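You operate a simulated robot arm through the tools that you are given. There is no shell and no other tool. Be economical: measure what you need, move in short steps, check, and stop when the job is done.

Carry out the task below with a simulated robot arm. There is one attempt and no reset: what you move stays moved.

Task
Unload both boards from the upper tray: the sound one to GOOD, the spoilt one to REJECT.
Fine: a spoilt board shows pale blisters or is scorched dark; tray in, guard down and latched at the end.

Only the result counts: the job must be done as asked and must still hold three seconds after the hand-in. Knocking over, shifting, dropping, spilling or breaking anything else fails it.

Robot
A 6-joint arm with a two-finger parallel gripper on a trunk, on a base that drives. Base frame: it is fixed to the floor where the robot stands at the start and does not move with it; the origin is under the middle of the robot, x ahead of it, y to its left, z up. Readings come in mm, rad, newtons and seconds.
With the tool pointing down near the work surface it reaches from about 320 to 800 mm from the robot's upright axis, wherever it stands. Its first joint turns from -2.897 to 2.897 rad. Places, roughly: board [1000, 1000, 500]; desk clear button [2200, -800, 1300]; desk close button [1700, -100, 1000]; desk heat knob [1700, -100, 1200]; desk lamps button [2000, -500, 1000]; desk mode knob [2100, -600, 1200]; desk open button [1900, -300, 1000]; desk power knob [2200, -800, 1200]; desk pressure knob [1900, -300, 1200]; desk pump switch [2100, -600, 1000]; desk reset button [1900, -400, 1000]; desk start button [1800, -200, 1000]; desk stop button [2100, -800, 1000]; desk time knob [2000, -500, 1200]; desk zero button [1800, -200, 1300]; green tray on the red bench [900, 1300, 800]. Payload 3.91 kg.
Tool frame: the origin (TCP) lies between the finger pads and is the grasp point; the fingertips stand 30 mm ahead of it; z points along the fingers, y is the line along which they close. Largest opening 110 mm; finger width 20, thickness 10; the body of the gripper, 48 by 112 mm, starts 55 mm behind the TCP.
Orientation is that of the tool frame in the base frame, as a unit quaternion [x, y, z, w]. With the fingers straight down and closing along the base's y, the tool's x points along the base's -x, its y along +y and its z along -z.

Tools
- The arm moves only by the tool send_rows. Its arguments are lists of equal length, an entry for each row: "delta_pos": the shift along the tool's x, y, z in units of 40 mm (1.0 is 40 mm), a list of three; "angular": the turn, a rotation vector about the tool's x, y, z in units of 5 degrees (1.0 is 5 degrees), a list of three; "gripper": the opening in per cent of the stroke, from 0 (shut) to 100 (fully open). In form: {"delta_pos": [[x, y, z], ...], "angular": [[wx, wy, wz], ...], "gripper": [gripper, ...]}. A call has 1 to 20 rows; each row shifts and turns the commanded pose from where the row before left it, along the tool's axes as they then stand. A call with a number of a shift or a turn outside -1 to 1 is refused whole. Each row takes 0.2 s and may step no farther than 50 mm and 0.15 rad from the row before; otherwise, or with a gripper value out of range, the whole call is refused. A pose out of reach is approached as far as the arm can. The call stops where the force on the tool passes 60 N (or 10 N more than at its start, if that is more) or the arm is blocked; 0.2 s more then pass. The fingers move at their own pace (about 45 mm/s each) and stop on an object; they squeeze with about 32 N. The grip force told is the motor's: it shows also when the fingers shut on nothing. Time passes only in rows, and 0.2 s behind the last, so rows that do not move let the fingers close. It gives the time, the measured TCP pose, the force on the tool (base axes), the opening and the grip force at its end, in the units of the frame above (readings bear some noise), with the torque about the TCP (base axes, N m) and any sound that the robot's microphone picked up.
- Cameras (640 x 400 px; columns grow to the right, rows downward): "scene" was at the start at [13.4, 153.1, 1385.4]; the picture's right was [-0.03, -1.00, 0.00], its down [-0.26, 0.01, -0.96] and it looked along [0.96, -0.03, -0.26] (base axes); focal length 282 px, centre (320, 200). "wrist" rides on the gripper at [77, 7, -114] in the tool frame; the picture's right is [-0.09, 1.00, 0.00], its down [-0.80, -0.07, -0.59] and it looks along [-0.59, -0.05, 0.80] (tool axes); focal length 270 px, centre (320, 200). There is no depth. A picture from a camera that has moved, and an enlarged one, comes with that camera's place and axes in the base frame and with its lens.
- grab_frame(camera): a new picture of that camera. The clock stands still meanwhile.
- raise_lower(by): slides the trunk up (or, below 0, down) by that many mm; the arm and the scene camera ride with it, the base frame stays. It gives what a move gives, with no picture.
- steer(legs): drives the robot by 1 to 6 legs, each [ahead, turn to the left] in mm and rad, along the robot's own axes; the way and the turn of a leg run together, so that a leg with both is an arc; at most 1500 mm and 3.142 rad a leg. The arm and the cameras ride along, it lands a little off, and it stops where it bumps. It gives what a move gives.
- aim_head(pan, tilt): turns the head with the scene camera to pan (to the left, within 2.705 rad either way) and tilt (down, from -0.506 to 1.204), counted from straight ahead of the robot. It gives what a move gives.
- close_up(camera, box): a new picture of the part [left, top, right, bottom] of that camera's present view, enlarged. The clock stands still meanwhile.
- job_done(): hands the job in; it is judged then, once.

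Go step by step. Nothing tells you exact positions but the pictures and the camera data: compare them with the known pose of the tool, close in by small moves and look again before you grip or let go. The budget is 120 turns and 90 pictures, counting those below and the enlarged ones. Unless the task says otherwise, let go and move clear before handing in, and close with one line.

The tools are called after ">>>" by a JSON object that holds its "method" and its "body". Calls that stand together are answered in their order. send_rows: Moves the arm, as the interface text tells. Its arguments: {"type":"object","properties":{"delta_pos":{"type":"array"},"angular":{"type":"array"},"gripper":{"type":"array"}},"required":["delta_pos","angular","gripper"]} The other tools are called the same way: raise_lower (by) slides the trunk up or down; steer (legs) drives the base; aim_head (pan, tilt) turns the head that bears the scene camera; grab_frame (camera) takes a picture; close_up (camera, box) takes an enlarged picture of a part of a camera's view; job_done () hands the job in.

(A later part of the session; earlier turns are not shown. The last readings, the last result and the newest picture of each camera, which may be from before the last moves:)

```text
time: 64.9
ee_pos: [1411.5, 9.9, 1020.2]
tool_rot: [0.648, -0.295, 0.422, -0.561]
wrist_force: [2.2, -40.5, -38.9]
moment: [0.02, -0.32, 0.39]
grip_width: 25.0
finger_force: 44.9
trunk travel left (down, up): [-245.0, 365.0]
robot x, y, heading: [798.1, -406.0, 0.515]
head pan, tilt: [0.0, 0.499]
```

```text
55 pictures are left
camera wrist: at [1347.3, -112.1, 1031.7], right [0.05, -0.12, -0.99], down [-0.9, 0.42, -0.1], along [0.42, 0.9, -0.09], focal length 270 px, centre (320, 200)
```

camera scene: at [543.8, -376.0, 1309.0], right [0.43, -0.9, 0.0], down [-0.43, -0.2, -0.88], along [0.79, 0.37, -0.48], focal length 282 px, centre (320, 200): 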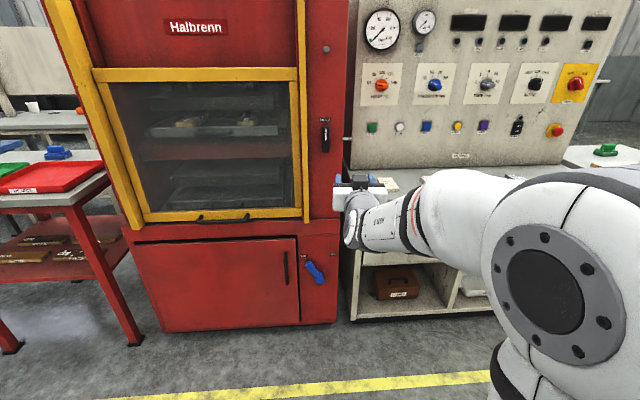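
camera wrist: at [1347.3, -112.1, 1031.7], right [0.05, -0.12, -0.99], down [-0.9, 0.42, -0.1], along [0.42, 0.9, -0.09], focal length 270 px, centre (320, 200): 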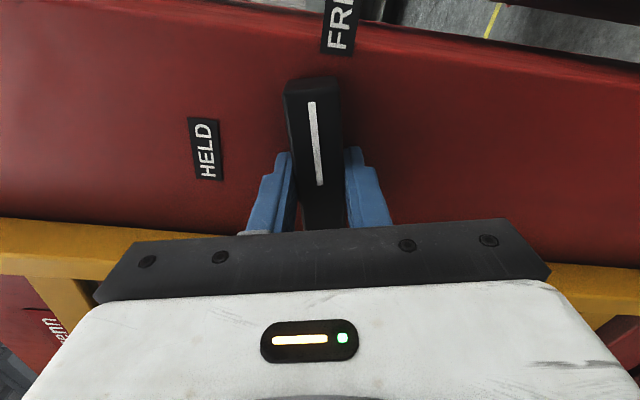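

The pointer is nearly at FREE. One more small turn, then release and back off.

>>> {"method": "send_rows", "body": {"delta_pos": [[0, 0, 0], [0, 0, 0], [0, 0, 0]], "angular": [[0, 0, 1], [0, 0, 0.6], [0, 0, 0]], "gripper": [0, 0, 0]}}

>>> {"method": "send_rows", "body": {"delta_pos": [[0, 0, 0], [0, 0, 0], [0, 0, 0], [0, 0, -0.5], [0, 0, -0.5], [0, 0, -0.5], [0, 0, -0.5], [0, 0, -0.5]], "angular": [[0, 0, 0], [0, 0, 0], [0, 0, 0], [0, 0, 0], [0, 0, 0], [0, 0, 0], [0, 0, 0], [0, 0, 0]], "gripper": [60, 60, 60, 60, 60, 60, 60, 60]}}

>>> {"method": "grab_frame", "body": {"camera": "scene"}}

```text
time: 65.7
ee_pos: [1410.6, 10.8, 1019.1]
tool_rot: [0.626, -0.339, 0.382, -0.589]
wrist_force: [0.2, -35.9, -40.1]
moment: [0.47, -0.46, -0.09]
grip_width: 25.3
finger_force: 44.9
trunk travel left (down, up): [-245.0, 365.0]
robot x, y, heading: [795.2, -400.7, 0.515]
head pan, tilt: [0.0, 0.499]
```

```text
time: 67.5
ee_pos: [1320.4, -33.1, 1028.0]
tool_rot: [0.623, -0.336, 0.386, -0.591]
wrist_force: [0.3, 0.7, -0.2]
moment: [0.01, -0.01, -0.04]
grip_width: 65.8
finger_force: 0.2
trunk travel left (down, up): [-245.0, 365.0]
robot x, y, heading: [795.3, -403.6, 0.511]
head pan, tilt: [0.0, 0.499]
```

```text
54 pictures are left
camera scene: at [732.6, -269.5, 1309.0], right [0.49, -0.87, 0.0], down [-0.42, -0.24, -0.88], along [0.76, 0.43, -0.48], focal length 282 px, centre (320, 200)
```

scene: 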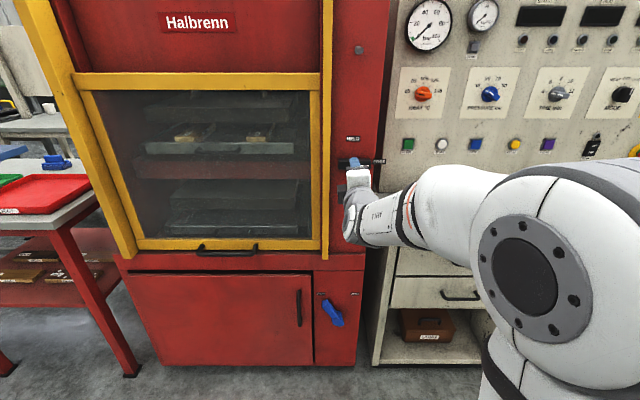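

Latch is at FREE. The guard handle triangulates to about 387 mm left of the hand, z ≈ 729. I back off, shift the base left, and lower the trunk fully.

>>> {"method": "steer", "body": {"legs": [[-250, 0], [0, 1.571], [387, 0], [0, -1.571]]}}

>>> {"method": "raise_lower", "body": {"by": -240}}

>>> {"method": "send_rows", "body": {"delta_pos": [[0, 0.5, 0], [0, 0.5, 0], [0, 0.45, 0]], "angular": [[0, 0, 0], [0, 0, 0], [0, 0, 0]], "gripper": [60, 60, 60]}}

>>> {"method": "grab_frame", "body": {"camera": "scene"}}

>>> {"method": "grab_frame", "body": {"camera": "wrist"}}

```text
time: 79.0
ee_pos: [898.0, 193.1, 1026.6]
tool_rot: [0.627, -0.331, 0.379, -0.594]
wrist_force: [-0.4, -0.1, 0.1]
moment: [0.02, 0.0, -0.02]
grip_width: 65.9
finger_force: 0.1
trunk travel left (down, up): [-245.0, 365.0]
robot x, y, heading: [376.1, -178.0, 0.549]
head pan, tilt: [0.0, 0.499]
```

```text
time: 81.5
ee_pos: [897.7, 193.2, 788.1]
tool_rot: [0.627, -0.331, 0.38, -0.594]
wrist_force: [0.0, 0.5, -0.4]
moment: [0.02, -0.02, 0.02]
grip_width: 66.0
finger_force: 0.0
trunk travel left (down, up): [-5.0, 605.0]
robot x, y, heading: [375.8, -176.0, 0.551]
head pan, tilt: [0.0, 0.499]
```

```text
time: 82.3
ee_pos: [891.4, 199.7, 731.7]
tool_rot: [0.626, -0.334, 0.382, -0.592]
wrist_force: [-0.1, -0.2, 0.8]
moment: [0.03, 0.02, 0.01]
grip_width: 66.0
finger_force: 0.1
out of reach, approached as far as the arm can: row 2, 3
trunk travel left (down, up): [-5.0, 605.0]
robot x, y, heading: [376.4, -178.3, 0.55]
head pan, tilt: [0.0, 0.499]
```

```text
53 pictures are left
camera scene: at [307.1, -44.0, 1069.0], right [0.52, -0.85, 0.0], down [-0.41, -0.25, -0.88], along [0.75, 0.46, -0.48], focal length 282 px, centre (320, 200)
```

scene: 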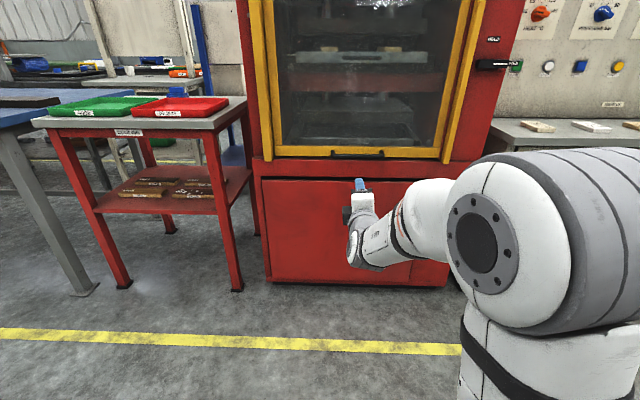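

```text
52 pictures are left
camera wrist: at [828.9, 76.2, 731.8], right [-0.01, 0.0, -1.0], down [-0.91, 0.41, 0.01], along [0.41, 0.91, 0.0], focal length 270 px, centre (320, 200)
```

wrist: 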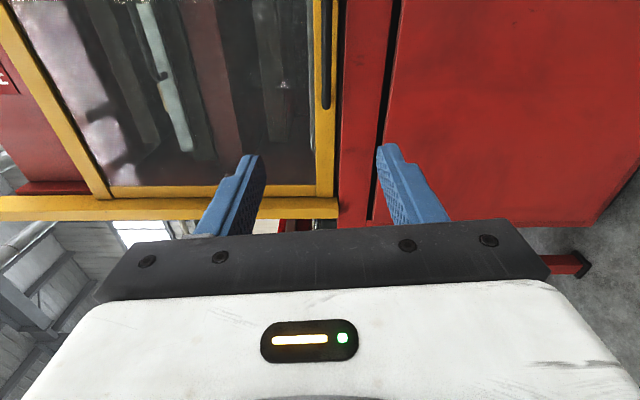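

The latch is clearly horizontal at FREE. I align heading and drive 260 mm toward the guard handle.

>>> {"method": "steer", "body": {"legs": [[0, -0.04], [260, 0]]}}

>>> {"method": "grab_frame", "body": {"camera": "wrist"}}

>>> {"method": "close_up", "body": {"camera": "scene", "box": [220, 60, 460, 210]}}

```text
time: 84.5
ee_pos: [1129.2, 305.8, 732.3]
tool_rot: [0.62, -0.346, 0.394, -0.584]
wrist_force: [-0.1, -0.3, 0.4]
moment: [-0.02, -0.03, 0.0]
grip_width: 66.0
finger_force: 0.0
trunk travel left (down, up): [-5.0, 605.0]
robot x, y, heading: [600.0, -51.8, 0.512]
head pan, tilt: [0.0, 0.499]
```

```text
51 pictures are left
camera wrist: at [1061.9, 185.3, 731.8], right [-0.01, 0.0, -1.0], down [-0.89, 0.45, 0.01], along [0.45, 0.89, 0.0], focal length 270 px, centre (320, 200)
```

wrist: 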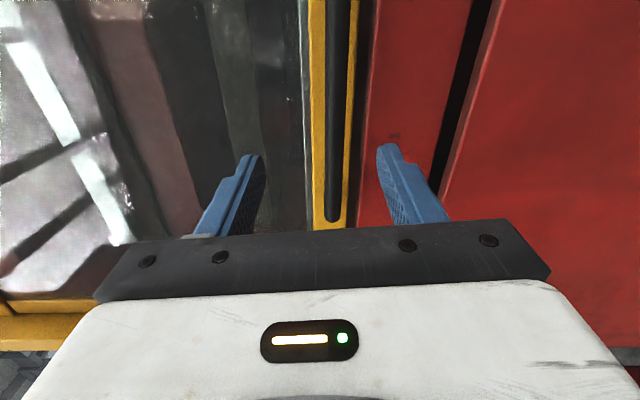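

```text
2.67 times, centred on (340, 135) of scene
camera zoom: at [536.3, 85.1, 1069.0], right [0.49, -0.87, 0.0], down [-0.42, -0.23, -0.88], along [0.77, 0.43, -0.48], focal length 753 px, centre (267, 373)
```

zoom: 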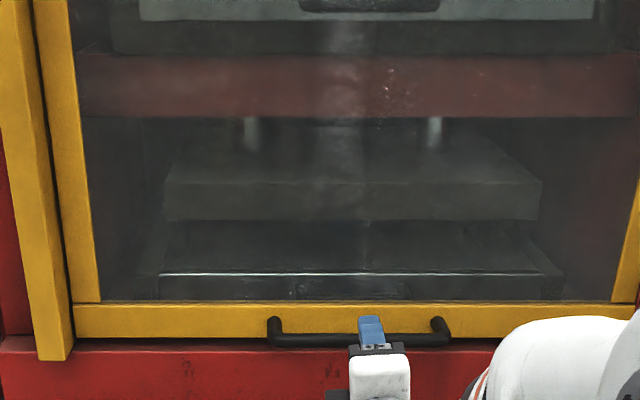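

Handle is centred; bar is about 9 mm lower than the mid-line. I adjust and advance ~90 mm with the arm.

>>> {"method": "send_rows", "body": {"delta_pos": [[0, 0.2, 0.4], [0, 0, 0.4], [0, 0, 0.4], [0, 0, 0.4], [0, 0, 0.4], [0, 0, 0.25]], "angular": [[0, 0, 0], [0, 0, 0], [0, 0, 0], [0, 0, 0], [0, 0, 0], [0, 0, 0]], "gripper": [60, 60, 60, 60, 60, 60]}}

>>> {"method": "grab_frame", "body": {"camera": "wrist"}}

```text
time: 85.9
ee_pos: [1206.5, 353.2, 723.2]
tool_rot: [0.618, -0.349, 0.395, -0.583]
wrist_force: [0.0, 0.2, 0.6]
moment: [0.0, -0.05, -0.01]
grip_width: 65.9
finger_force: 0.1
out of reach, approached as far as the arm can: row 4
trunk travel left (down, up): [-5.0, 605.0]
robot x, y, heading: [596.5, -49.5, 0.505]
head pan, tilt: [0.0, 0.499]
```

```text
49 pictures are left
camera wrist: at [1138.2, 231.6, 724.1], right [-0.01, 0.0, -1.0], down [-0.89, 0.46, 0.01], along [0.46, 0.89, 0.0], focal length 270 px, centre (320, 200)
```

wrist: 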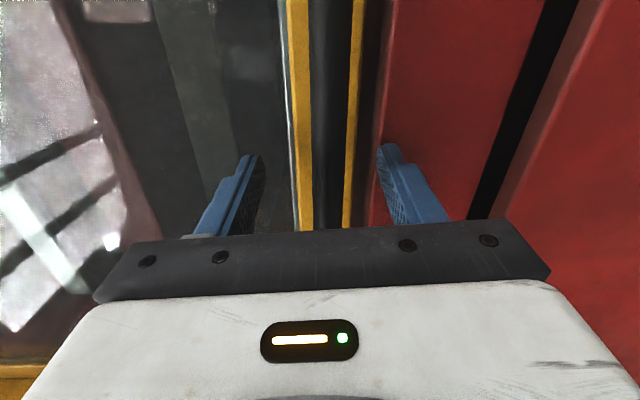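

The bar lies between the fingers. I close.

>>> {"method": "send_rows", "body": {"delta_pos": [[0, 0, 0.2], [0, 0, 0], [0, 0, 0], [0, 0, 0], [0, 0, 0], [0, 0, 0]], "angular": [[0, 0, 0], [0, 0, 0], [0, 0, 0], [0, 0, 0], [0, 0, 0], [0, 0, 0]], "gripper": [60, 30, 0, 0, 0, 0]}}

>>> {"method": "raise_lower", "body": {"by": 40}}

>>> {"method": "grab_frame", "body": {"camera": "scene"}}

```text
time: 86.3
ee_pos: [1209.1, 352.4, 717.4]
tool_rot: [0.624, -0.352, 0.393, -0.577]
wrist_force: [-33.4, -26.3, -10.1]
moment: [-0.8, 1.22, 0.03]
grip_width: 51.6
finger_force: 5.8
out of reach, approached as far as the arm can: row 1
trunk travel left (down, up): [-5.0, 605.0]
robot x, y, heading: [600.3, -53.2, 0.511]
head pan, tilt: [0.0, 0.499]
stopped in row 2: the force on the tool passed its limit (the readings are from after the stop); the commanded pose is now the measured one
```

```text
time: 86.8
ee_pos: [1208.6, 353.3, 718.1]
tool_rot: [0.629, -0.354, 0.39, -0.572]
wrist_force: [0.3, -0.3, 0.6]
moment: [0.04, -0.03, 0.01]
grip_width: 32.4
finger_force: 0.1
trunk travel left (down, up): [-13.0, 597.0]
robot x, y, heading: [597.1, -51.7, 0.512]
head pan, tilt: [0.0, 0.499]
stopped: the force on the tool passed its limit (the readings are from after the stop); the commanded pose is now the measured one
```

```text
48 pictures are left
camera scene: at [535.8, 84.8, 1077.6], right [0.49, -0.87, 0.0], down [-0.42, -0.23, -0.88], along [0.77, 0.43, -0.48], focal length 282 px, centre (320, 200)
```

scene: 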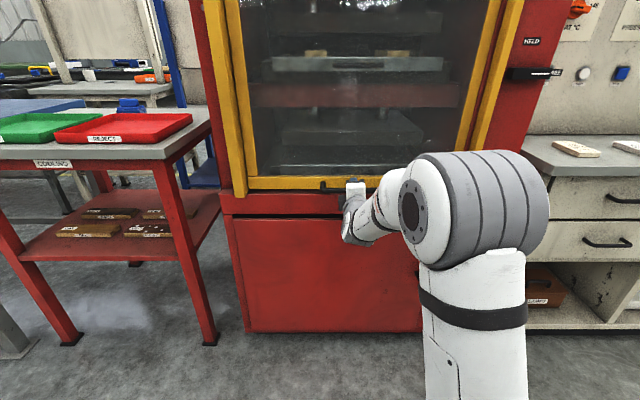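

The tips touched the guard while closing. I back off ~8 mm and close again.

>>> {"method": "send_rows", "body": {"delta_pos": [[0, 0, -0.2], [0, 0, 0], [0, 0, 0], [0, 0, 0], [0, 0, 0], [0, 0, 0]], "angular": [[0, 0, 0], [0, 0, 0], [0, 0, 0], [0, 0, 0], [0, 0, 0], [0, 0, 0]], "gripper": [30, 15, 0, 0, 0, 0]}}

>>> {"method": "grab_frame", "body": {"camera": "wrist"}}

```text
time: 88.2
ee_pos: [1201.6, 348.5, 720.4]
tool_rot: [0.628, -0.354, 0.389, -0.573]
wrist_force: [5.4, 5.9, 10.7]
moment: [0.99, 0.5, -0.05]
grip_width: 17.4
finger_force: 45.3
trunk travel left (down, up): [-13.0, 597.0]
robot x, y, heading: [598.9, -50.6, 0.513]
head pan, tilt: [0.0, 0.499]
```

```text
47 pictures are left
camera wrist: at [1133.2, 229.1, 723.7], right [-0.04, -0.01, -1.0], down [-0.89, 0.46, 0.03], along [0.46, 0.89, -0.03], focal length 270 px, centre (320, 200)
```

wrist: 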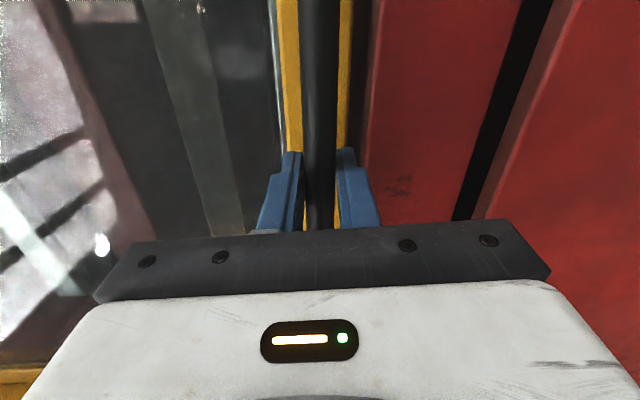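

Gripped the bar (17 mm). I try lifting with the trunk.

>>> {"method": "raise_lower", "body": {"by": 40}}

>>> {"method": "raise_lower", "body": {"by": 60}}

```text
time: 89.0
ee_pos: [1201.1, 349.7, 761.2]
tool_rot: [0.629, -0.353, 0.39, -0.573]
wrist_force: [-0.8, 1.2, 1.9]
moment: [0.77, 0.59, -0.19]
grip_width: 17.4
finger_force: 45.3
trunk travel left (down, up): [-53.0, 557.0]
robot x, y, heading: [600.2, -51.3, 0.511]
head pan, tilt: [0.0, 0.499]
```

```text
time: 90.0
ee_pos: [1201.4, 348.8, 820.2]
tool_rot: [0.628, -0.353, 0.39, -0.574]
wrist_force: [-0.7, 1.5, 2.5]
moment: [0.79, 0.59, -0.16]
grip_width: 17.5
finger_force: 44.9
trunk travel left (down, up): [-113.0, 497.0]
robot x, y, heading: [601.0, -51.3, 0.514]
head pan, tilt: [0.0, 0.499]
```

The guard lifts with almost no force (counterbalanced). I raise it further.

>>> {"method": "raise_lower", "body": {"by": 300}}

>>> {"method": "raise_lower", "body": {"by": 160}}

>>> {"method": "grab_frame", "body": {"camera": "scene"}}

```text
time: 93.0
ee_pos: [1201.9, 350.0, 1120.1]
tool_rot: [0.629, -0.354, 0.389, -0.573]
wrist_force: [-0.9, 0.7, -0.3]
moment: [0.82, 0.56, -0.09]
grip_width: 17.3
finger_force: 45.1
trunk travel left (down, up): [-413.0, 197.0]
robot x, y, heading: [598.0, -54.2, 0.514]
head pan, tilt: [0.0, 0.499]
```

```text
time: 94.8
ee_pos: [1201.3, 348.0, 1280.1]
tool_rot: [0.628, -0.353, 0.39, -0.573]
wrist_force: [-1.3, 1.5, 0.8]
moment: [0.83, 0.55, -0.19]
grip_width: 17.5
finger_force: 45.2
trunk travel left (down, up): [-573.0, 37.0]
robot x, y, heading: [599.5, -50.7, 0.51]
head pan, tilt: [0.0, 0.499]
```

```text
46 pictures are left
camera scene: at [535.8, 84.9, 1637.2], right [0.49, -0.87, 0.0], down [-0.42, -0.23, -0.88], along [0.77, 0.43, -0.48], focal length 282 px, centre (320, 200)
```

scene: 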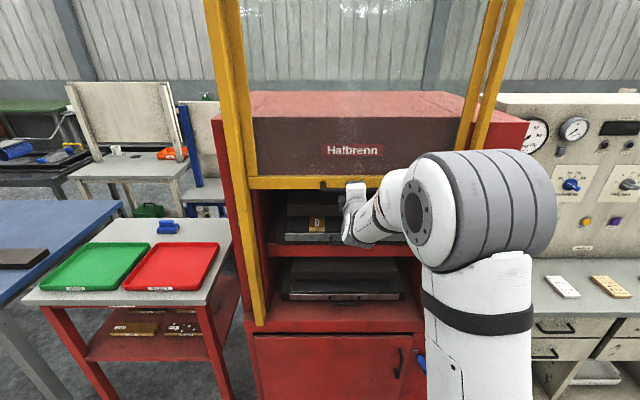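

No load shows on the hand, so the guard seems to stay by itself. I open only a little to test, keeping a finger under the bar.

>>> {"method": "send_rows", "body": {"delta_pos": [[0, 0, 0], [0, 0, 0], [0, 0, 0], [0, 0, 0], [0, 0, 0]], "angular": [[0, 0, 0], [0, 0, 0], [0, 0, 0], [0, 0, 0], [0, 0, 0]], "gripper": [35, 35, 35, 35, 35]}}

>>> {"method": "grab_frame", "body": {"camera": "wrist"}}

```text
time: 96.0
ee_pos: [1202.1, 348.6, 1278.5]
tool_rot: [0.629, -0.354, 0.389, -0.572]
wrist_force: [0.5, -0.5, 0.1]
moment: [0.01, 0.03, 0.02]
grip_width: 38.4
finger_force: 0.0
trunk travel left (down, up): [-573.0, 37.0]
robot x, y, heading: [596.6, -53.8, 0.512]
head pan, tilt: [0.0, 0.499]
```

```text
45 pictures are left
camera wrist: at [1133.4, 229.1, 1282.6], right [-0.04, -0.02, -1.0], down [-0.89, 0.46, 0.03], along [0.46, 0.89, -0.03], focal length 270 px, centre (320, 200)
```

wrist: 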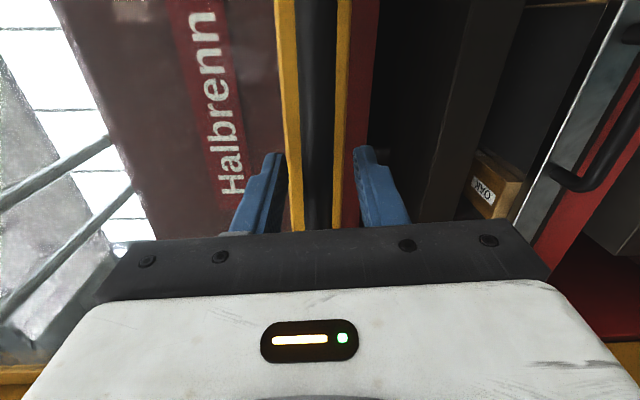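

The guard stays up by itself. I open, back out 80 mm, and lower to tray height for a look.

>>> {"method": "send_rows", "body": {"delta_pos": [[0, 0, 0], [0, 0, -0.5], [0, 0, -0.5], [0, 0, -0.5], [0, 0, -0.5]], "angular": [[0, 0, 0], [0, 0, 0], [0, 0, 0], [0, 0, 0], [0, 0, 0]], "gripper": [60, 60, 60, 60, 60]}}

>>> {"method": "raise_lower", "body": {"by": -260}}

>>> {"method": "grab_frame", "body": {"camera": "scene"}}

>>> {"method": "grab_frame", "body": {"camera": "wrist"}}

```text
time: 97.2
ee_pos: [1128.9, 312.6, 1282.6]
tool_rot: [0.629, -0.353, 0.389, -0.572]
wrist_force: [-0.2, -0.4, -0.4]
moment: [-0.01, 0.03, -0.02]
grip_width: 65.9
finger_force: 0.0
trunk travel left (down, up): [-573.0, 37.0]
robot x, y, heading: [597.6, -51.6, 0.51]
head pan, tilt: [0.0, 0.499]
```

```text
time: 99.9
ee_pos: [1129.7, 312.8, 1021.3]
tool_rot: [0.629, -0.354, 0.39, -0.572]
wrist_force: [-0.9, 0.3, -0.6]
moment: [-0.02, -0.02, -0.03]
grip_width: 65.9
finger_force: 0.1
trunk travel left (down, up): [-313.0, 297.0]
robot x, y, heading: [597.0, -53.8, 0.513]
head pan, tilt: [0.0, 0.499]
```

```text
44 pictures are left
camera scene: at [535.8, 84.8, 1377.1], right [0.49, -0.87, 0.0], down [-0.42, -0.23, -0.88], along [0.77, 0.43, -0.48], focal length 282 px, centre (320, 200)
```

scene: 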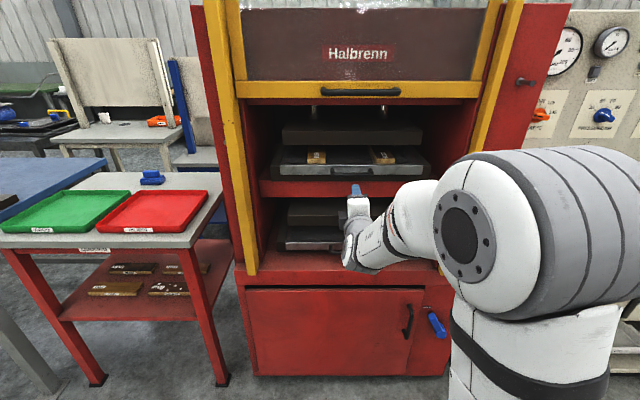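

```text
43 pictures are left
camera wrist: at [1061.4, 192.9, 1025.3], right [-0.04, -0.02, -1.0], down [-0.89, 0.46, 0.03], along [0.46, 0.89, -0.03], focal length 270 px, centre (320, 200)
```

wrist: 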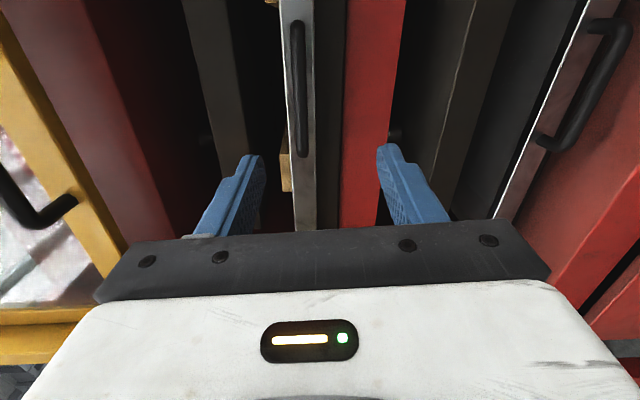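

Tray handle triangulates to about 192 mm ahead, 10 mm right, 16 mm up of the TCP. I drive 110 mm closer and align.

>>> {"method": "steer", "body": {"legs": [[110, 0]]}}

>>> {"method": "send_rows", "body": {"delta_pos": [[0.25, -0.4, 0], [0, 0, 0], [0, 0, 0]], "angular": [[0.48, -0.3, 0], [0, 0, 0], [0, 0, 0]], "gripper": [42, 42, 42]}}

>>> {"method": "grab_frame", "body": {"camera": "wrist"}}

>>> {"method": "close_up", "body": {"camera": "scene", "box": [240, 70, 480, 220]}}

```text
time: 101.1
ee_pos: [1228.9, 368.3, 1021.0]
tool_rot: [0.63, -0.354, 0.389, -0.571]
wrist_force: [-0.7, 0.6, -0.2]
moment: [0.03, 0.0, 0.01]
grip_width: 65.7
finger_force: 0.1
trunk travel left (down, up): [-313.0, 297.0]
robot x, y, heading: [694.0, 7.2, 0.51]
head pan, tilt: [0.0, 0.499]
```

```text
time: 101.9
ee_pos: [1227.5, 370.2, 1040.6]
tool_rot: [0.622, -0.341, 0.39, -0.587]
wrist_force: [-0.5, 0.3, -0.2]
moment: [0.0, -0.01, 0.04]
grip_width: 46.0
finger_force: 0.0
out of reach, approached as far as the arm can: row 1
trunk travel left (down, up): [-313.0, 297.0]
robot x, y, heading: [696.8, 2.7, 0.511]
head pan, tilt: [0.0, 0.499]
```

```text
42 pictures are left
camera wrist: at [1161.0, 248.3, 1040.0], right [-0.01, 0.0, -1.0], down [-0.9, 0.44, 0.01], along [0.44, 0.9, 0.0], focal length 270 px, centre (320, 200)
```

wrist: 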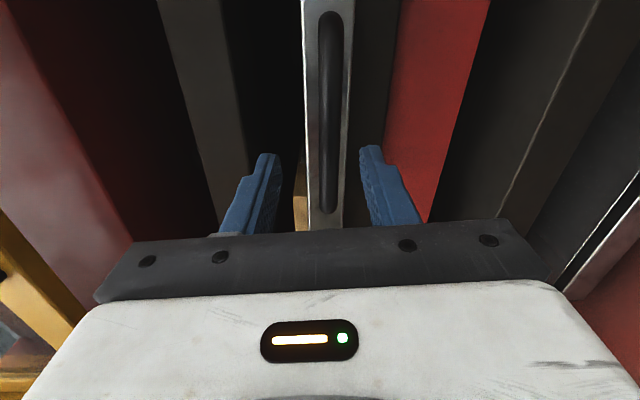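

```text
2.67 times, centred on (360, 145) of scene
camera zoom: at [634.3, 140.1, 1377.1], right [0.49, -0.87, 0.0], down [-0.42, -0.23, -0.88], along [0.77, 0.43, -0.48], focal length 753 px, centre (213, 347)
```

zoom: 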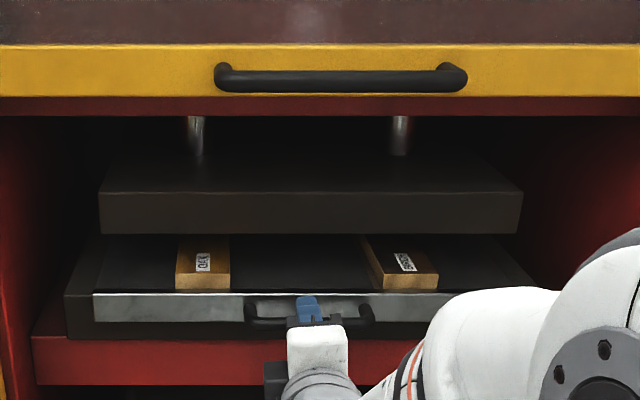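

I lower 5 mm and advance ~70 mm onto the tray handle.

>>> {"method": "send_rows", "body": {"delta_pos": [[0, 0.14, 0.35], [0, 0, 0.35], [0, 0, 0.35], [0, 0, 0.35], [0, 0, 0.35]], "angular": [[0, 0, 0], [0, 0, 0], [0, 0, 0], [0, 0, 0], [0, 0, 0]], "gripper": [42, 42, 42, 42, 42]}}

>>> {"method": "grab_frame", "body": {"camera": "wrist"}}

```text
time: 103.1
ee_pos: [1282.9, 409.0, 1036.4]
tool_rot: [0.621, -0.342, 0.391, -0.587]
wrist_force: [0.2, 1.0, -0.3]
moment: [-0.01, -0.03, 0.02]
grip_width: 46.2
finger_force: 0.1
out of reach, approached as far as the arm can: row 2, 4
trunk travel left (down, up): [-313.0, 297.0]
robot x, y, heading: [694.9, 3.6, 0.511]
head pan, tilt: [0.0, 0.499]
```

```text
40 pictures are left
camera wrist: at [1217.5, 287.6, 1036.4], right [-0.01, 0.0, -1.0], down [-0.9, 0.44, 0.01], along [0.44, 0.9, 0.0], focal length 270 px, centre (320, 200)
```

wrist: 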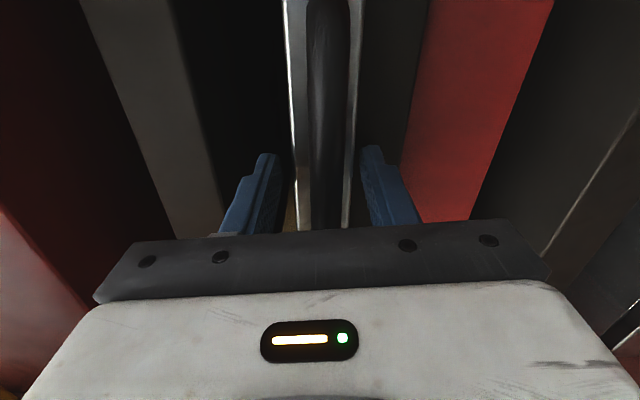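

The bar is between the fingers. I close.

>>> {"method": "send_rows", "body": {"delta_pos": [[0, 0.05, 0.1], [0, 0, 0], [0, 0, 0], [0, 0, 0], [0, 0, 0]], "angular": [[0, 0, 0], [0, 0, 0], [0, 0, 0], [0, 0, 0], [0, 0, 0]], "gripper": [42, 0, 0, 0, 0]}}

>>> {"method": "grab_frame", "body": {"camera": "wrist"}}

```text
time: 104.3
ee_pos: [1286.4, 411.7, 1034.2]
tool_rot: [0.621, -0.341, 0.39, -0.588]
wrist_force: [2.2, 2.5, 4.1]
moment: [1.22, -0.22, 0.2]
grip_width: 35.2
finger_force: 44.2
trunk travel left (down, up): [-313.0, 297.0]
robot x, y, heading: [696.9, 2.7, 0.51]
head pan, tilt: [0.0, 0.499]
```

```text
39 pictures are left
camera wrist: at [1221.0, 290.5, 1034.6], right [-0.01, 0.0, -1.0], down [-0.9, 0.44, 0.01], along [0.44, 0.9, 0.0], focal length 270 px, centre (320, 200)
```

wrist: 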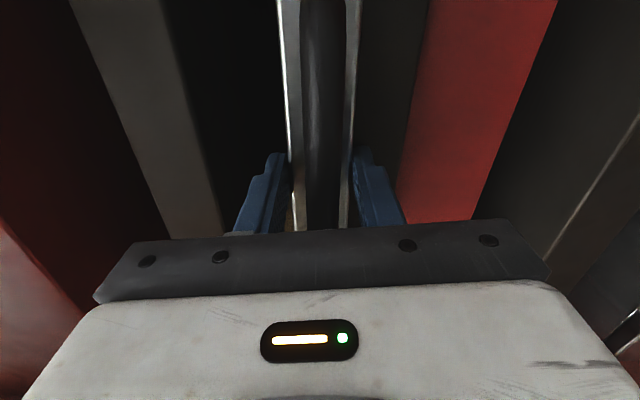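

The fingers hold the tray's front plate (35 mm) with the handle between. I pull the tray out by backing the base, 100 mm first.

>>> {"method": "steer", "body": {"legs": [[-100, 0]]}}

>>> {"method": "grab_frame", "body": {"camera": "scene"}}

```text
time: 105.4
ee_pos: [1199.0, 363.5, 1035.3]
tool_rot: [0.621, -0.341, 0.392, -0.588]
wrist_force: [-0.2, 2.1, 4.2]
moment: [1.29, -0.19, -0.08]
grip_width: 35.4
finger_force: 44.7
trunk travel left (down, up): [-313.0, 297.0]
robot x, y, heading: [606.6, -48.9, 0.514]
head pan, tilt: [0.0, 0.499]
```

```text
38 pictures are left
camera scene: at [547.1, 91.2, 1377.1], right [0.49, -0.87, 0.0], down [-0.42, -0.23, -0.88], along [0.77, 0.43, -0.48], focal length 282 px, centre (320, 200)
```

scene: 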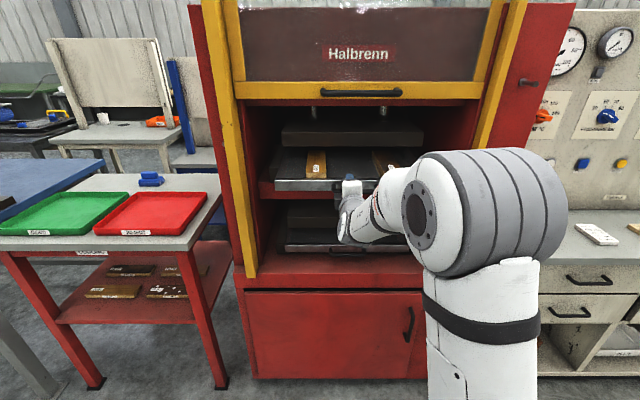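

The tray is sliding out. I pull another 130 mm.

>>> {"method": "steer", "body": {"legs": [[-130, 0]]}}

>>> {"method": "close_up", "body": {"camera": "scene", "box": [230, 70, 470, 220]}}

```text
time: 106.7
ee_pos: [1082.3, 299.3, 1035.8]
tool_rot: [0.621, -0.341, 0.39, -0.588]
wrist_force: [4.5, -8.5, 1.3]
moment: [1.23, -0.1, -1.22]
grip_width: 35.0
finger_force: 44.8
trunk travel left (down, up): [-313.0, 297.0]
robot x, y, heading: [495.4, -111.0, 0.513]
head pan, tilt: [0.0, 0.499]
```

```text
2.67 times, centred on (350, 145) of scene
camera zoom: at [431.9, 24.9, 1377.3], right [0.49, -0.87, 0.0], down [-0.42, -0.23, -0.88], along [0.76, 0.43, -0.48], focal length 753 px, centre (240, 347)
```

zoom: 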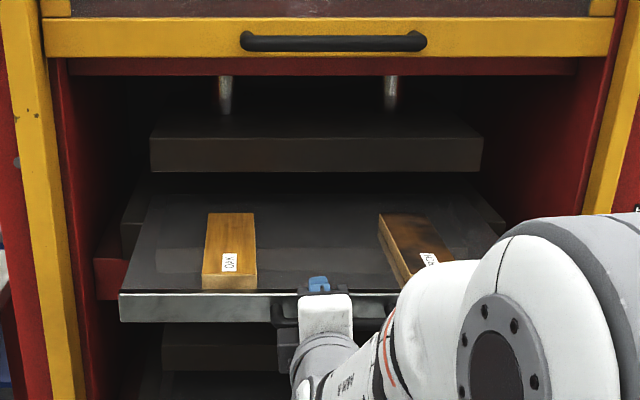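

Both boards are exposed. I release the tray, back off, then raise and bring the tool to point down.

>>> {"method": "send_rows", "body": {"delta_pos": [[0, 0, 0], [0, 0, 0], [0, 0, 0]], "angular": [[0, 0, 0], [0, 0, 0], [0, 0, 0]], "gripper": [60, 60, 60]}}

>>> {"method": "steer", "body": {"legs": [[-150, 0]]}}

>>> {"method": "raise_lower", "body": {"by": 200}}

>>> {"method": "send_rows", "body": {"delta_pos": [[0, 0, 0], [0, 0, 0], [0, 0, 0], [0, 0, 0], [0, 0, 0], [0, 0, 0], [0, 0, 0], [0, 0, 0], [0, 0, 0], [0, 0, 0], [0, 0, 0], [0, 0, 0], [0, 0, 0], [0, 0, 0], [0, 0, 0], [0, 0, 0], [0, 0, 0], [0, 0, 0]], "angular": [[-1, 0, 0], [-1, 0, 0], [-1, 0, 0], [-1, 0, 0], [-1, 0, 0], [-1, 0, 0], [-1, 0, 0], [-1, 0, 0], [-1, 0, 0], [-1, 0, 0], [-1, 0, 0], [-1, 0, 0], [-1, 0, 0], [-1, 0, 0], [-1, 0, 0], [-1, 0, 0], [-1, 0, 0], [-1, 0, 0]], "gripper": [60, 60, 60, 60, 60, 60, 60, 60, 60, 60, 60, 60, 60, 60, 60, 60, 60, 60]}}

>>> {"method": "send_rows", "body": {"delta_pos": [[0, 0, 0], [0, 0, 0], [0, 0, 0], [0, 0, 0], [0, 0, 0], [0, 0, 0], [0, 0, 0], [0, 0, 0], [0, 0, 0], [0, 0, 0], [0, 0, 0], [0, 0, 0], [0, 0, 0], [0, 0, 0], [0, 0, 0], [0, 0, 0], [0, 0, 0], [0, 0, 0]], "angular": [[0, 0, 1], [0, 0, 1], [0, 0, 1], [0, 0, 1], [0, 0, 1], [0, 0, 1], [0, 0, 1], [0, 0, 1], [0, 0, 1], [0, 0, 1], [0, 0, 1], [0, 0, 1], [0, 0, 1], [0, 0, 1], [0, 0, 1], [0, 0, 1], [0, 0, 1], [0, 0, 1]], "gripper": [60, 60, 60, 60, 60, 60, 60, 60, 60, 60, 60, 60, 60, 60, 60, 60, 60, 90]}}

>>> {"method": "grab_frame", "body": {"camera": "wrist"}}

>>> {"method": "grab_frame", "body": {"camera": "scene"}}

```text
time: 107.5
ee_pos: [1083.3, 298.9, 1033.7]
tool_rot: [0.621, -0.342, 0.39, -0.588]
wrist_force: [-0.4, -0.1, -0.1]
moment: [0.03, -0.03, -0.01]
grip_width: 65.9
finger_force: 0.1
trunk travel left (down, up): [-313.0, 297.0]
robot x, y, heading: [494.7, -110.9, 0.514]
head pan, tilt: [0.0, 0.499]
```

```text
time: 108.9
ee_pos: [949.2, 223.9, 1035.4]
tool_rot: [0.621, -0.341, 0.391, -0.587]
wrist_force: [0.7, -0.3, -0.2]
moment: [-0.03, 0.02, 0.01]
grip_width: 65.8
finger_force: 0.0
trunk travel left (down, up): [-313.0, 297.0]
robot x, y, heading: [360.3, -183.5, 0.516]
head pan, tilt: [0.0, 0.499]
```

```text
time: 111.1
ee_pos: [950.8, 224.4, 1235.1]
tool_rot: [0.621, -0.342, 0.39, -0.588]
wrist_force: [0.2, -0.2, -0.4]
moment: [-0.02, -0.02, 0.03]
grip_width: 66.0
finger_force: 0.1
trunk travel left (down, up): [-513.0, 97.0]
robot x, y, heading: [363.0, -187.1, 0.512]
head pan, tilt: [0.0, 0.499]
```

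```text
time: 114.9
ee_pos: [951.4, 225.1, 1233.2]
tool_rot: [0.855, -0.517, 0.034, 0.025]
wrist_force: [0.0, 0.6, 0.3]
moment: [-0.02, 0.01, 0.02]
grip_width: 65.8
finger_force: 0.0
trunk travel left (down, up): [-513.0, 97.0]
robot x, y, heading: [358.5, -184.2, 0.512]
head pan, tilt: [0.0, 0.499]
```

```text
time: 118.7
ee_pos: [950.3, 224.4, 1234.9]
tool_rot: [-0.237, 0.971, -0.041, 0.008]
wrist_force: [0.0, 0.8, -0.5]
moment: [0.01, 0.01, -0.04]
grip_width: 99.0
finger_force: 0.0
trunk travel left (down, up): [-513.0, 97.0]
robot x, y, heading: [362.3, -184.9, 0.513]
head pan, tilt: [0.0, 0.499]
```

```text
36 pictures are left
camera wrist: at [875.2, 203.0, 1348.1], right [-0.38, 0.92, -0.08], down [0.72, 0.35, 0.59], along [0.58, 0.17, -0.8], focal length 270 px, centre (320, 200)
```

wrist: 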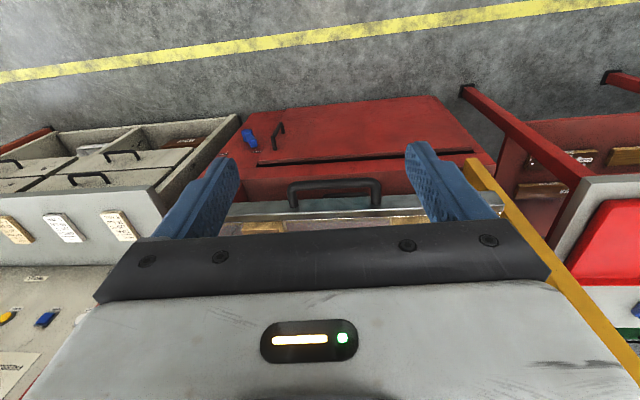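

```text
35 pictures are left
camera scene: at [298.4, -48.7, 1577.1], right [0.49, -0.87, 0.0], down [-0.42, -0.23, -0.88], along [0.77, 0.43, -0.48], focal length 282 px, centre (320, 200)
```

scene: 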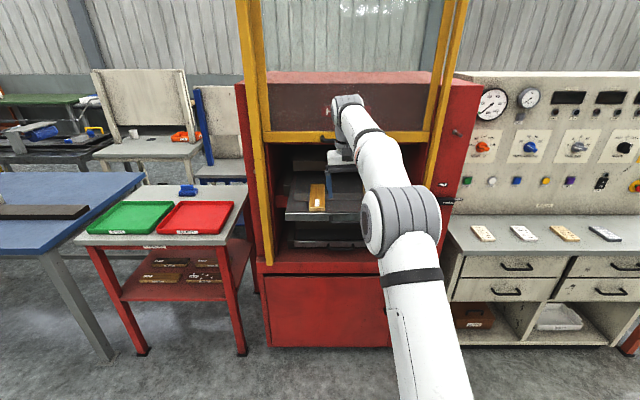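

Let me look at the boards closely.

>>> {"method": "close_up", "body": {"camera": "scene", "box": [270, 150, 390, 225]}}

>>> {"method": "aim_head", "body": {"pan": -0.05, "tilt": 0.5}}

```text
5.33 times, centred on (330, 188) of scene
camera zoom: at [298.4, -48.7, 1577.1], right [0.49, -0.87, 0.0], down [-0.42, -0.23, -0.88], along [0.77, 0.43, -0.48], focal length 1507 px, centre (267, 267)
```

zoom: 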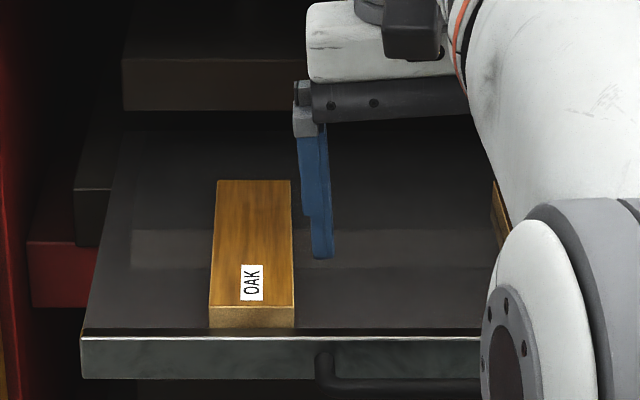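

```text
time: 119.3
ee_pos: [949.9, 224.6, 1234.9]
tool_rot: [-0.238, 0.97, -0.042, 0.007]
wrist_force: [-0.2, 0.5, -0.5]
moment: [-0.02, 0.03, 0.0]
grip_width: 99.0
finger_force: 0.0
trunk travel left (down, up): [-513.0, 97.0]
robot x, y, heading: [361.4, -186.6, 0.515]
head pan, tilt: [-0.051, 0.499]
```

Left board (OAK) looks clean: it lies around F≈1110–1300, R≈178 (about 195×55 mm, along the press normal). I straighten the tool, drive up and place the open fingers above its front half.

>>> {"method": "send_rows", "body": {"delta_pos": [[0, 0.75, 0], [0, 0.75, 0], [0, 0.75, 0], [0, 0, 0]], "angular": [[-0.95, 0, 0], [0, 0, -0.4], [0, 0, 0], [0, 0, 0]], "gripper": [90, 90, 90, 90]}}

>>> {"method": "steer", "body": {"legs": [[215, 0]]}}

>>> {"method": "grab_frame", "body": {"camera": "wrist"}}

>>> {"method": "close_up", "body": {"camera": "scene", "box": [240, 100, 480, 250]}}

```text
time: 120.3
ee_pos: [907.6, 303.3, 1232.5]
tool_rot: [-0.255, 0.967, -0.001, -0.002]
wrist_force: [-0.5, 0.0, -0.2]
moment: [0.0, 0.0, -0.02]
grip_width: 99.2
finger_force: 0.0
trunk travel left (down, up): [-513.0, 97.0]
robot x, y, heading: [360.3, -181.2, 0.518]
head pan, tilt: [-0.051, 0.499]
```

```text
time: 122.0
ee_pos: [1101.3, 405.2, 1230.5]
tool_rot: [-0.253, 0.967, -0.002, -0.002]
wrist_force: [0.0, 0.8, -0.6]
moment: [-0.02, 0.03, -0.03]
grip_width: 99.0
finger_force: 0.2
trunk travel left (down, up): [-513.0, 97.0]
robot x, y, heading: [551.0, -78.1, 0.505]
head pan, tilt: [-0.051, 0.499]
```

```text
33 pictures are left
camera wrist: at [1030.9, 374.6, 1345.7], right [-0.41, 0.91, 0.0], down [0.74, 0.33, 0.59], along [0.54, 0.24, -0.81], focal length 270 px, centre (320, 200)
```

wrist: 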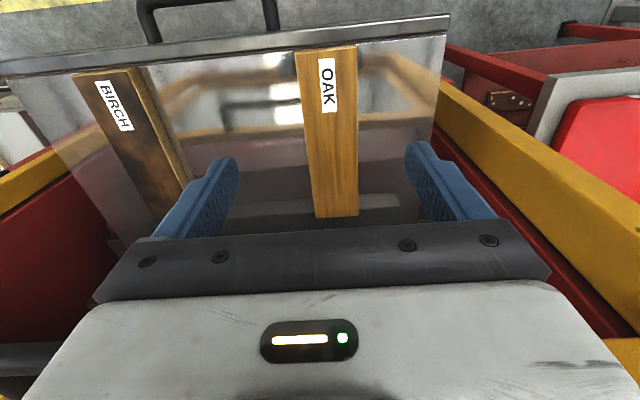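

```text
2.67 times, centred on (360, 175) of scene
camera zoom: at [491.3, 54.9, 1577.1], right [0.44, -0.9, 0.0], down [-0.43, -0.21, -0.88], along [0.79, 0.39, -0.48], focal length 753 px, centre (213, 267)
```

zoom: 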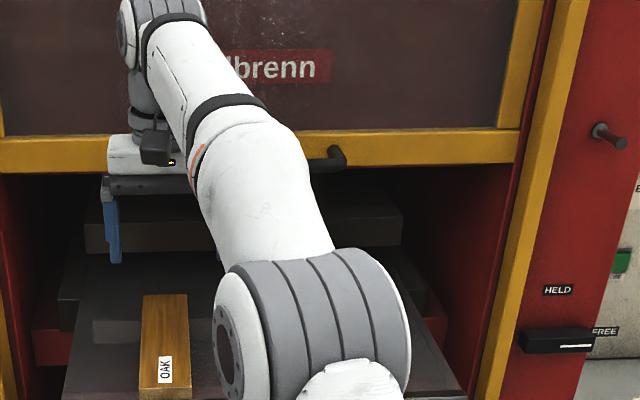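

The right board (BIRCH) is scorched dark on one side → REJECT; OAK is clean → GOOD. The hand is over OAK; I nudge 9 mm left and descend most of the way.

>>> {"method": "send_rows", "body": {"delta_pos": [[-0.2, 0.22, 0], [0, 0, 0]], "angular": [[0, 0, 0], [0, 0, 0]], "gripper": [85, 85]}}

>>> {"method": "raise_lower", "body": {"by": -120}}

>>> {"method": "grab_frame", "body": {"camera": "wrist"}}

```text
time: 122.6
ee_pos: [1103.0, 416.7, 1233.8]
tool_rot: [-0.253, 0.967, -0.001, -0.002]
wrist_force: [-1.0, 0.0, 0.2]
moment: [0.0, 0.01, -0.04]
grip_width: 93.5
finger_force: 0.1
trunk travel left (down, up): [-513.0, 97.0]
robot x, y, heading: [551.1, -77.5, 0.508]
head pan, tilt: [-0.051, 0.499]
```

```text
time: 124.1
ee_pos: [1104.1, 416.9, 1112.5]
tool_rot: [-0.253, 0.967, -0.001, -0.002]
wrist_force: [-0.7, 0.1, -0.7]
moment: [-0.01, 0.0, 0.01]
grip_width: 93.5
finger_force: 0.1
trunk travel left (down, up): [-393.0, 217.0]
robot x, y, heading: [546.6, -80.4, 0.51]
head pan, tilt: [-0.051, 0.499]
```

```text
31 pictures are left
camera wrist: at [1033.0, 385.1, 1227.0], right [-0.41, 0.91, 0.0], down [0.74, 0.33, 0.59], along [0.54, 0.24, -0.81], focal length 270 px, centre (320, 200)
```

wrist: 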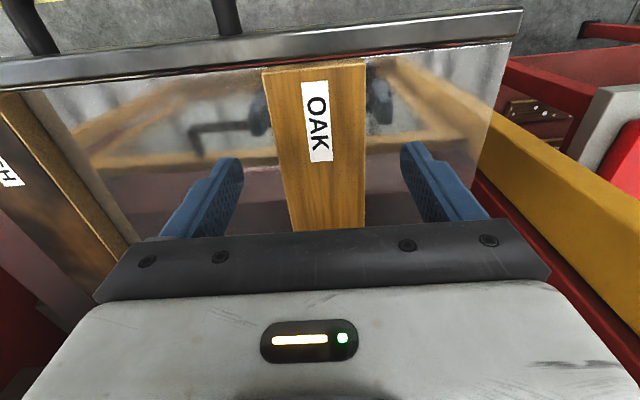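

Centred over OAK. I descend ~22 mm and close.

>>> {"method": "send_rows", "body": {"delta_pos": [[0, 0, 0.2], [0, 0, 0.2], [0, 0, 0.17], [0, 0, 0], [0, 0, 0], [0, 0, 0], [0, 0, 0], [0, 0, 0]], "angular": [[0, 0, 0], [0, 0, 0], [0, 0, 0], [0, 0, 0], [0, 0, 0], [0, 0, 0], [0, 0, 0], [0, 0, 0]], "gripper": [85, 85, 85, 50, 20, 20, 20, 20]}}

>>> {"method": "raise_lower", "body": {"by": 25}}

>>> {"method": "grab_frame", "body": {"camera": "wrist"}}

```text
time: 125.9
ee_pos: [1102.9, 415.9, 1091.4]
tool_rot: [-0.253, 0.967, -0.002, -0.003]
wrist_force: [-0.1, -0.2, 0.8]
moment: [0.04, -0.01, 0.03]
grip_width: 57.4
finger_force: 32.1
trunk travel left (down, up): [-393.0, 217.0]
robot x, y, heading: [549.3, -78.4, 0.506]
head pan, tilt: [-0.051, 0.499]
```

```text
time: 126.6
ee_pos: [1104.0, 416.2, 1114.7]
tool_rot: [-0.253, 0.968, -0.002, -0.002]
wrist_force: [0.9, 0.7, -0.8]
moment: [-0.07, 0.06, -0.01]
grip_width: 57.3
finger_force: 31.8
trunk travel left (down, up): [-418.0, 192.0]
robot x, y, heading: [550.2, -77.6, 0.504]
head pan, tilt: [-0.051, 0.499]
```

```text
30 pictures are left
camera wrist: at [1033.2, 385.6, 1229.3], right [-0.41, 0.91, 0.0], down [0.74, 0.33, 0.59], along [0.54, 0.24, -0.81], focal length 270 px, centre (320, 200)
```

wrist: 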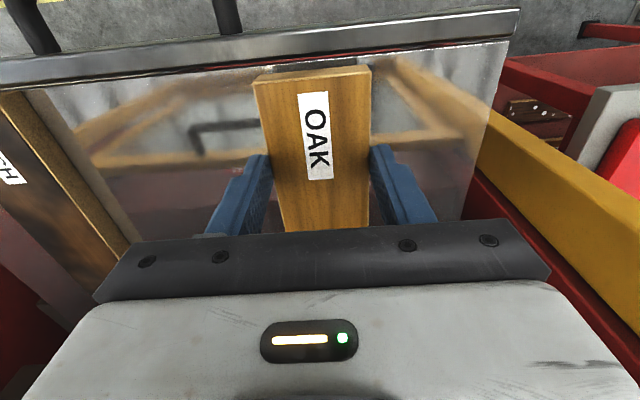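

OAK is held. I back out, then drive left to the green GOOD tray, stopping short of the bench.

>>> {"method": "steer", "body": {"legs": [[-300, 0], [0, 1.571], [883, 0], [0, -1.565]]}}

>>> {"method": "aim_head", "body": {"pan": 0.1, "tilt": 0.5}}

>>> {"method": "grab_frame", "body": {"camera": "scene"}}

```text
time: 130.7
ee_pos: [351.0, 511.8, 1116.7]
tool_rot: [-0.594, 0.804, -0.002, -0.002]
wrist_force: [0.9, -0.3, -1.9]
moment: [-0.06, 0.07, 0.04]
grip_width: 57.4
finger_force: 32.1
trunk travel left (down, up): [-418.0, 192.0]
robot x, y, heading: [321.9, -243.6, 1.27]
head pan, tilt: [-0.051, 0.499]
stopped in leg 2: the robot was blocked; the commanded pose is now the measured one
```

```text
time: 131.4
ee_pos: [349.9, 511.1, 1118.6]
tool_rot: [-0.595, 0.804, -0.001, 0.0]
wrist_force: [0.6, 0.1, -2.0]
moment: [-0.07, -0.01, 0.02]
grip_width: 57.4
finger_force: 32.2
trunk travel left (down, up): [-418.0, 192.0]
robot x, y, heading: [318.7, -241.5, 1.264]
head pan, tilt: [0.099, 0.499]
```

```text
29 pictures are left
camera scene: at [173.8, -180.1, 1482.1], right [0.98, -0.21, 0.0], down [-0.1, -0.47, -0.88], along [0.18, 0.86, -0.48], focal length 282 px, centre (320, 200)
```

scene: 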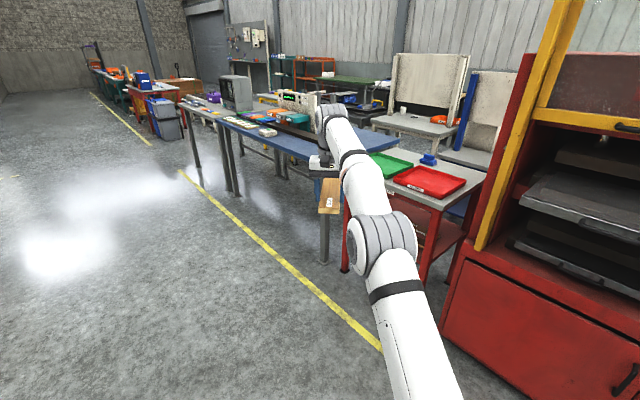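

The turn got blocked by something I can't see, probably beside or behind me. I look around to the back.

>>> {"method": "aim_head", "body": {"pan": 2.6, "tilt": 0.8}}

>>> {"method": "grab_frame", "body": {"camera": "scene"}}

>>> {"method": "aim_head", "body": {"pan": -2.2, "tilt": 0.8}}

>>> {"method": "grab_frame", "body": {"camera": "scene"}}

```text
time: 133.6
ee_pos: [351.4, 510.5, 1117.7]
tool_rot: [-0.594, 0.804, -0.001, -0.001]
wrist_force: [0.2, 0.3, -1.0]
moment: [-0.08, 0.01, -0.01]
grip_width: 57.2
finger_force: 32.1
trunk travel left (down, up): [-418.0, 192.0]
robot x, y, heading: [321.7, -240.1, 1.266]
head pan, tilt: [2.601, 0.799]
```

```text
28 pictures are left
camera scene: at [94.3, -322.5, 1456.2], right [-0.66, 0.75, 0.0], down [0.54, 0.47, -0.7], along [-0.52, -0.46, -0.72], focal length 282 px, centre (320, 200)
```

scene: 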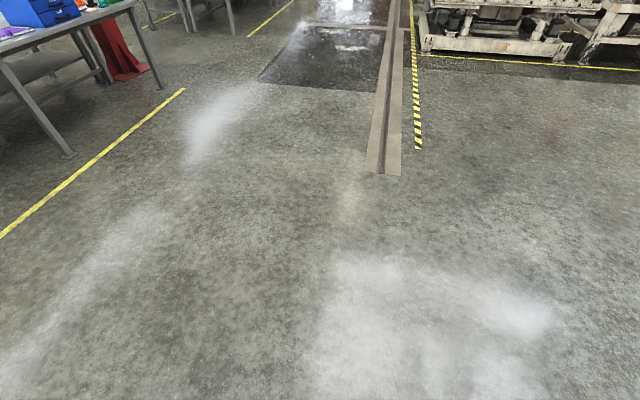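

```text
time: 137.4
ee_pos: [349.8, 511.7, 1118.8]
tool_rot: [-0.594, 0.804, 0.0, -0.001]
wrist_force: [0.2, -0.1, -1.6]
moment: [-0.06, 0.05, -0.01]
grip_width: 57.4
finger_force: 31.9
trunk travel left (down, up): [-418.0, 192.0]
robot x, y, heading: [319.4, -240.2, 1.264]
head pan, tilt: [-2.201, 0.799]
```

```text
27 pictures are left
camera scene: at [202.6, -334.2, 1456.2], right [-0.81, -0.59, 0.0], down [-0.42, 0.58, -0.7], along [0.41, -0.56, -0.72], focal length 282 px, centre (320, 200)
```

scene: 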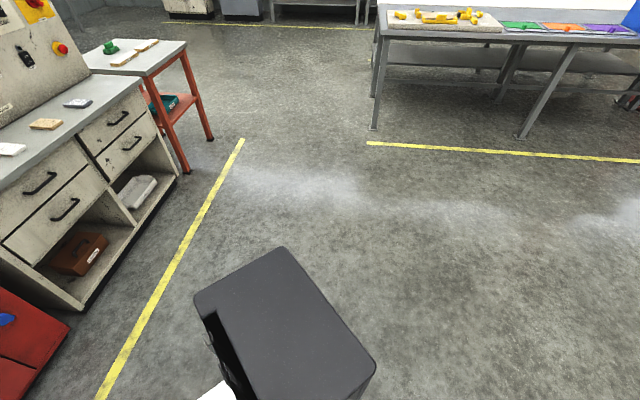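

Nothing is near me on any side. I retry the rest of the turn.

>>> {"method": "steer", "body": {"legs": [[0, 0.4]]}}

```text
time: 139.1
ee_pos: [60.9, 463.6, 1116.8]
tool_rot: [0.741, -0.672, 0.001, 0.0]
wrist_force: [0.8, -0.2, -1.3]
moment: [-0.06, -0.01, 0.04]
grip_width: 57.2
finger_force: 31.8
trunk travel left (down, up): [-418.0, 192.0]
robot x, y, heading: [336.2, -244.4, 1.641]
head pan, tilt: [-2.201, 0.799]
stopped in leg 1: the robot was blocked; the commanded pose is now the measured one
```

It moved most of it. I continue with a slightly different path: turn a bit more, drive to a spot in front of the bench, then turn to face it.

>>> {"method": "steer", "body": {"legs": [[0, 0.25], [940, 0]]}}

>>> {"method": "aim_head", "body": {"pan": 0.0, "tilt": 0.5}}

```text
time: 140.4
ee_pos: [-110.6, 354.2, 1117.5]
tool_rot: [0.825, -0.565, 0.01, 0.003]
wrist_force: [0.6, -0.1, -1.8]
moment: [-0.07, 0.02, -0.03]
grip_width: 57.2
finger_force: 31.7
trunk travel left (down, up): [-418.0, 192.0]
robot x, y, heading: [346.9, -237.9, 1.888]
head pan, tilt: [-2.201, 0.799]
stopped in leg 1: the robot was blocked; the commanded pose is now the measured one
```

```text
time: 142.5
ee_pos: [-112.5, 352.1, 1116.5]
tool_rot: [0.825, -0.564, 0.012, 0.004]
wrist_force: [-0.2, 0.0, -1.2]
moment: [-0.06, -0.01, -0.03]
grip_width: 57.6
finger_force: 32.2
trunk travel left (down, up): [-418.0, 192.0]
robot x, y, heading: [349.6, -236.7, 1.886]
head pan, tilt: [0.0, 0.499]
```

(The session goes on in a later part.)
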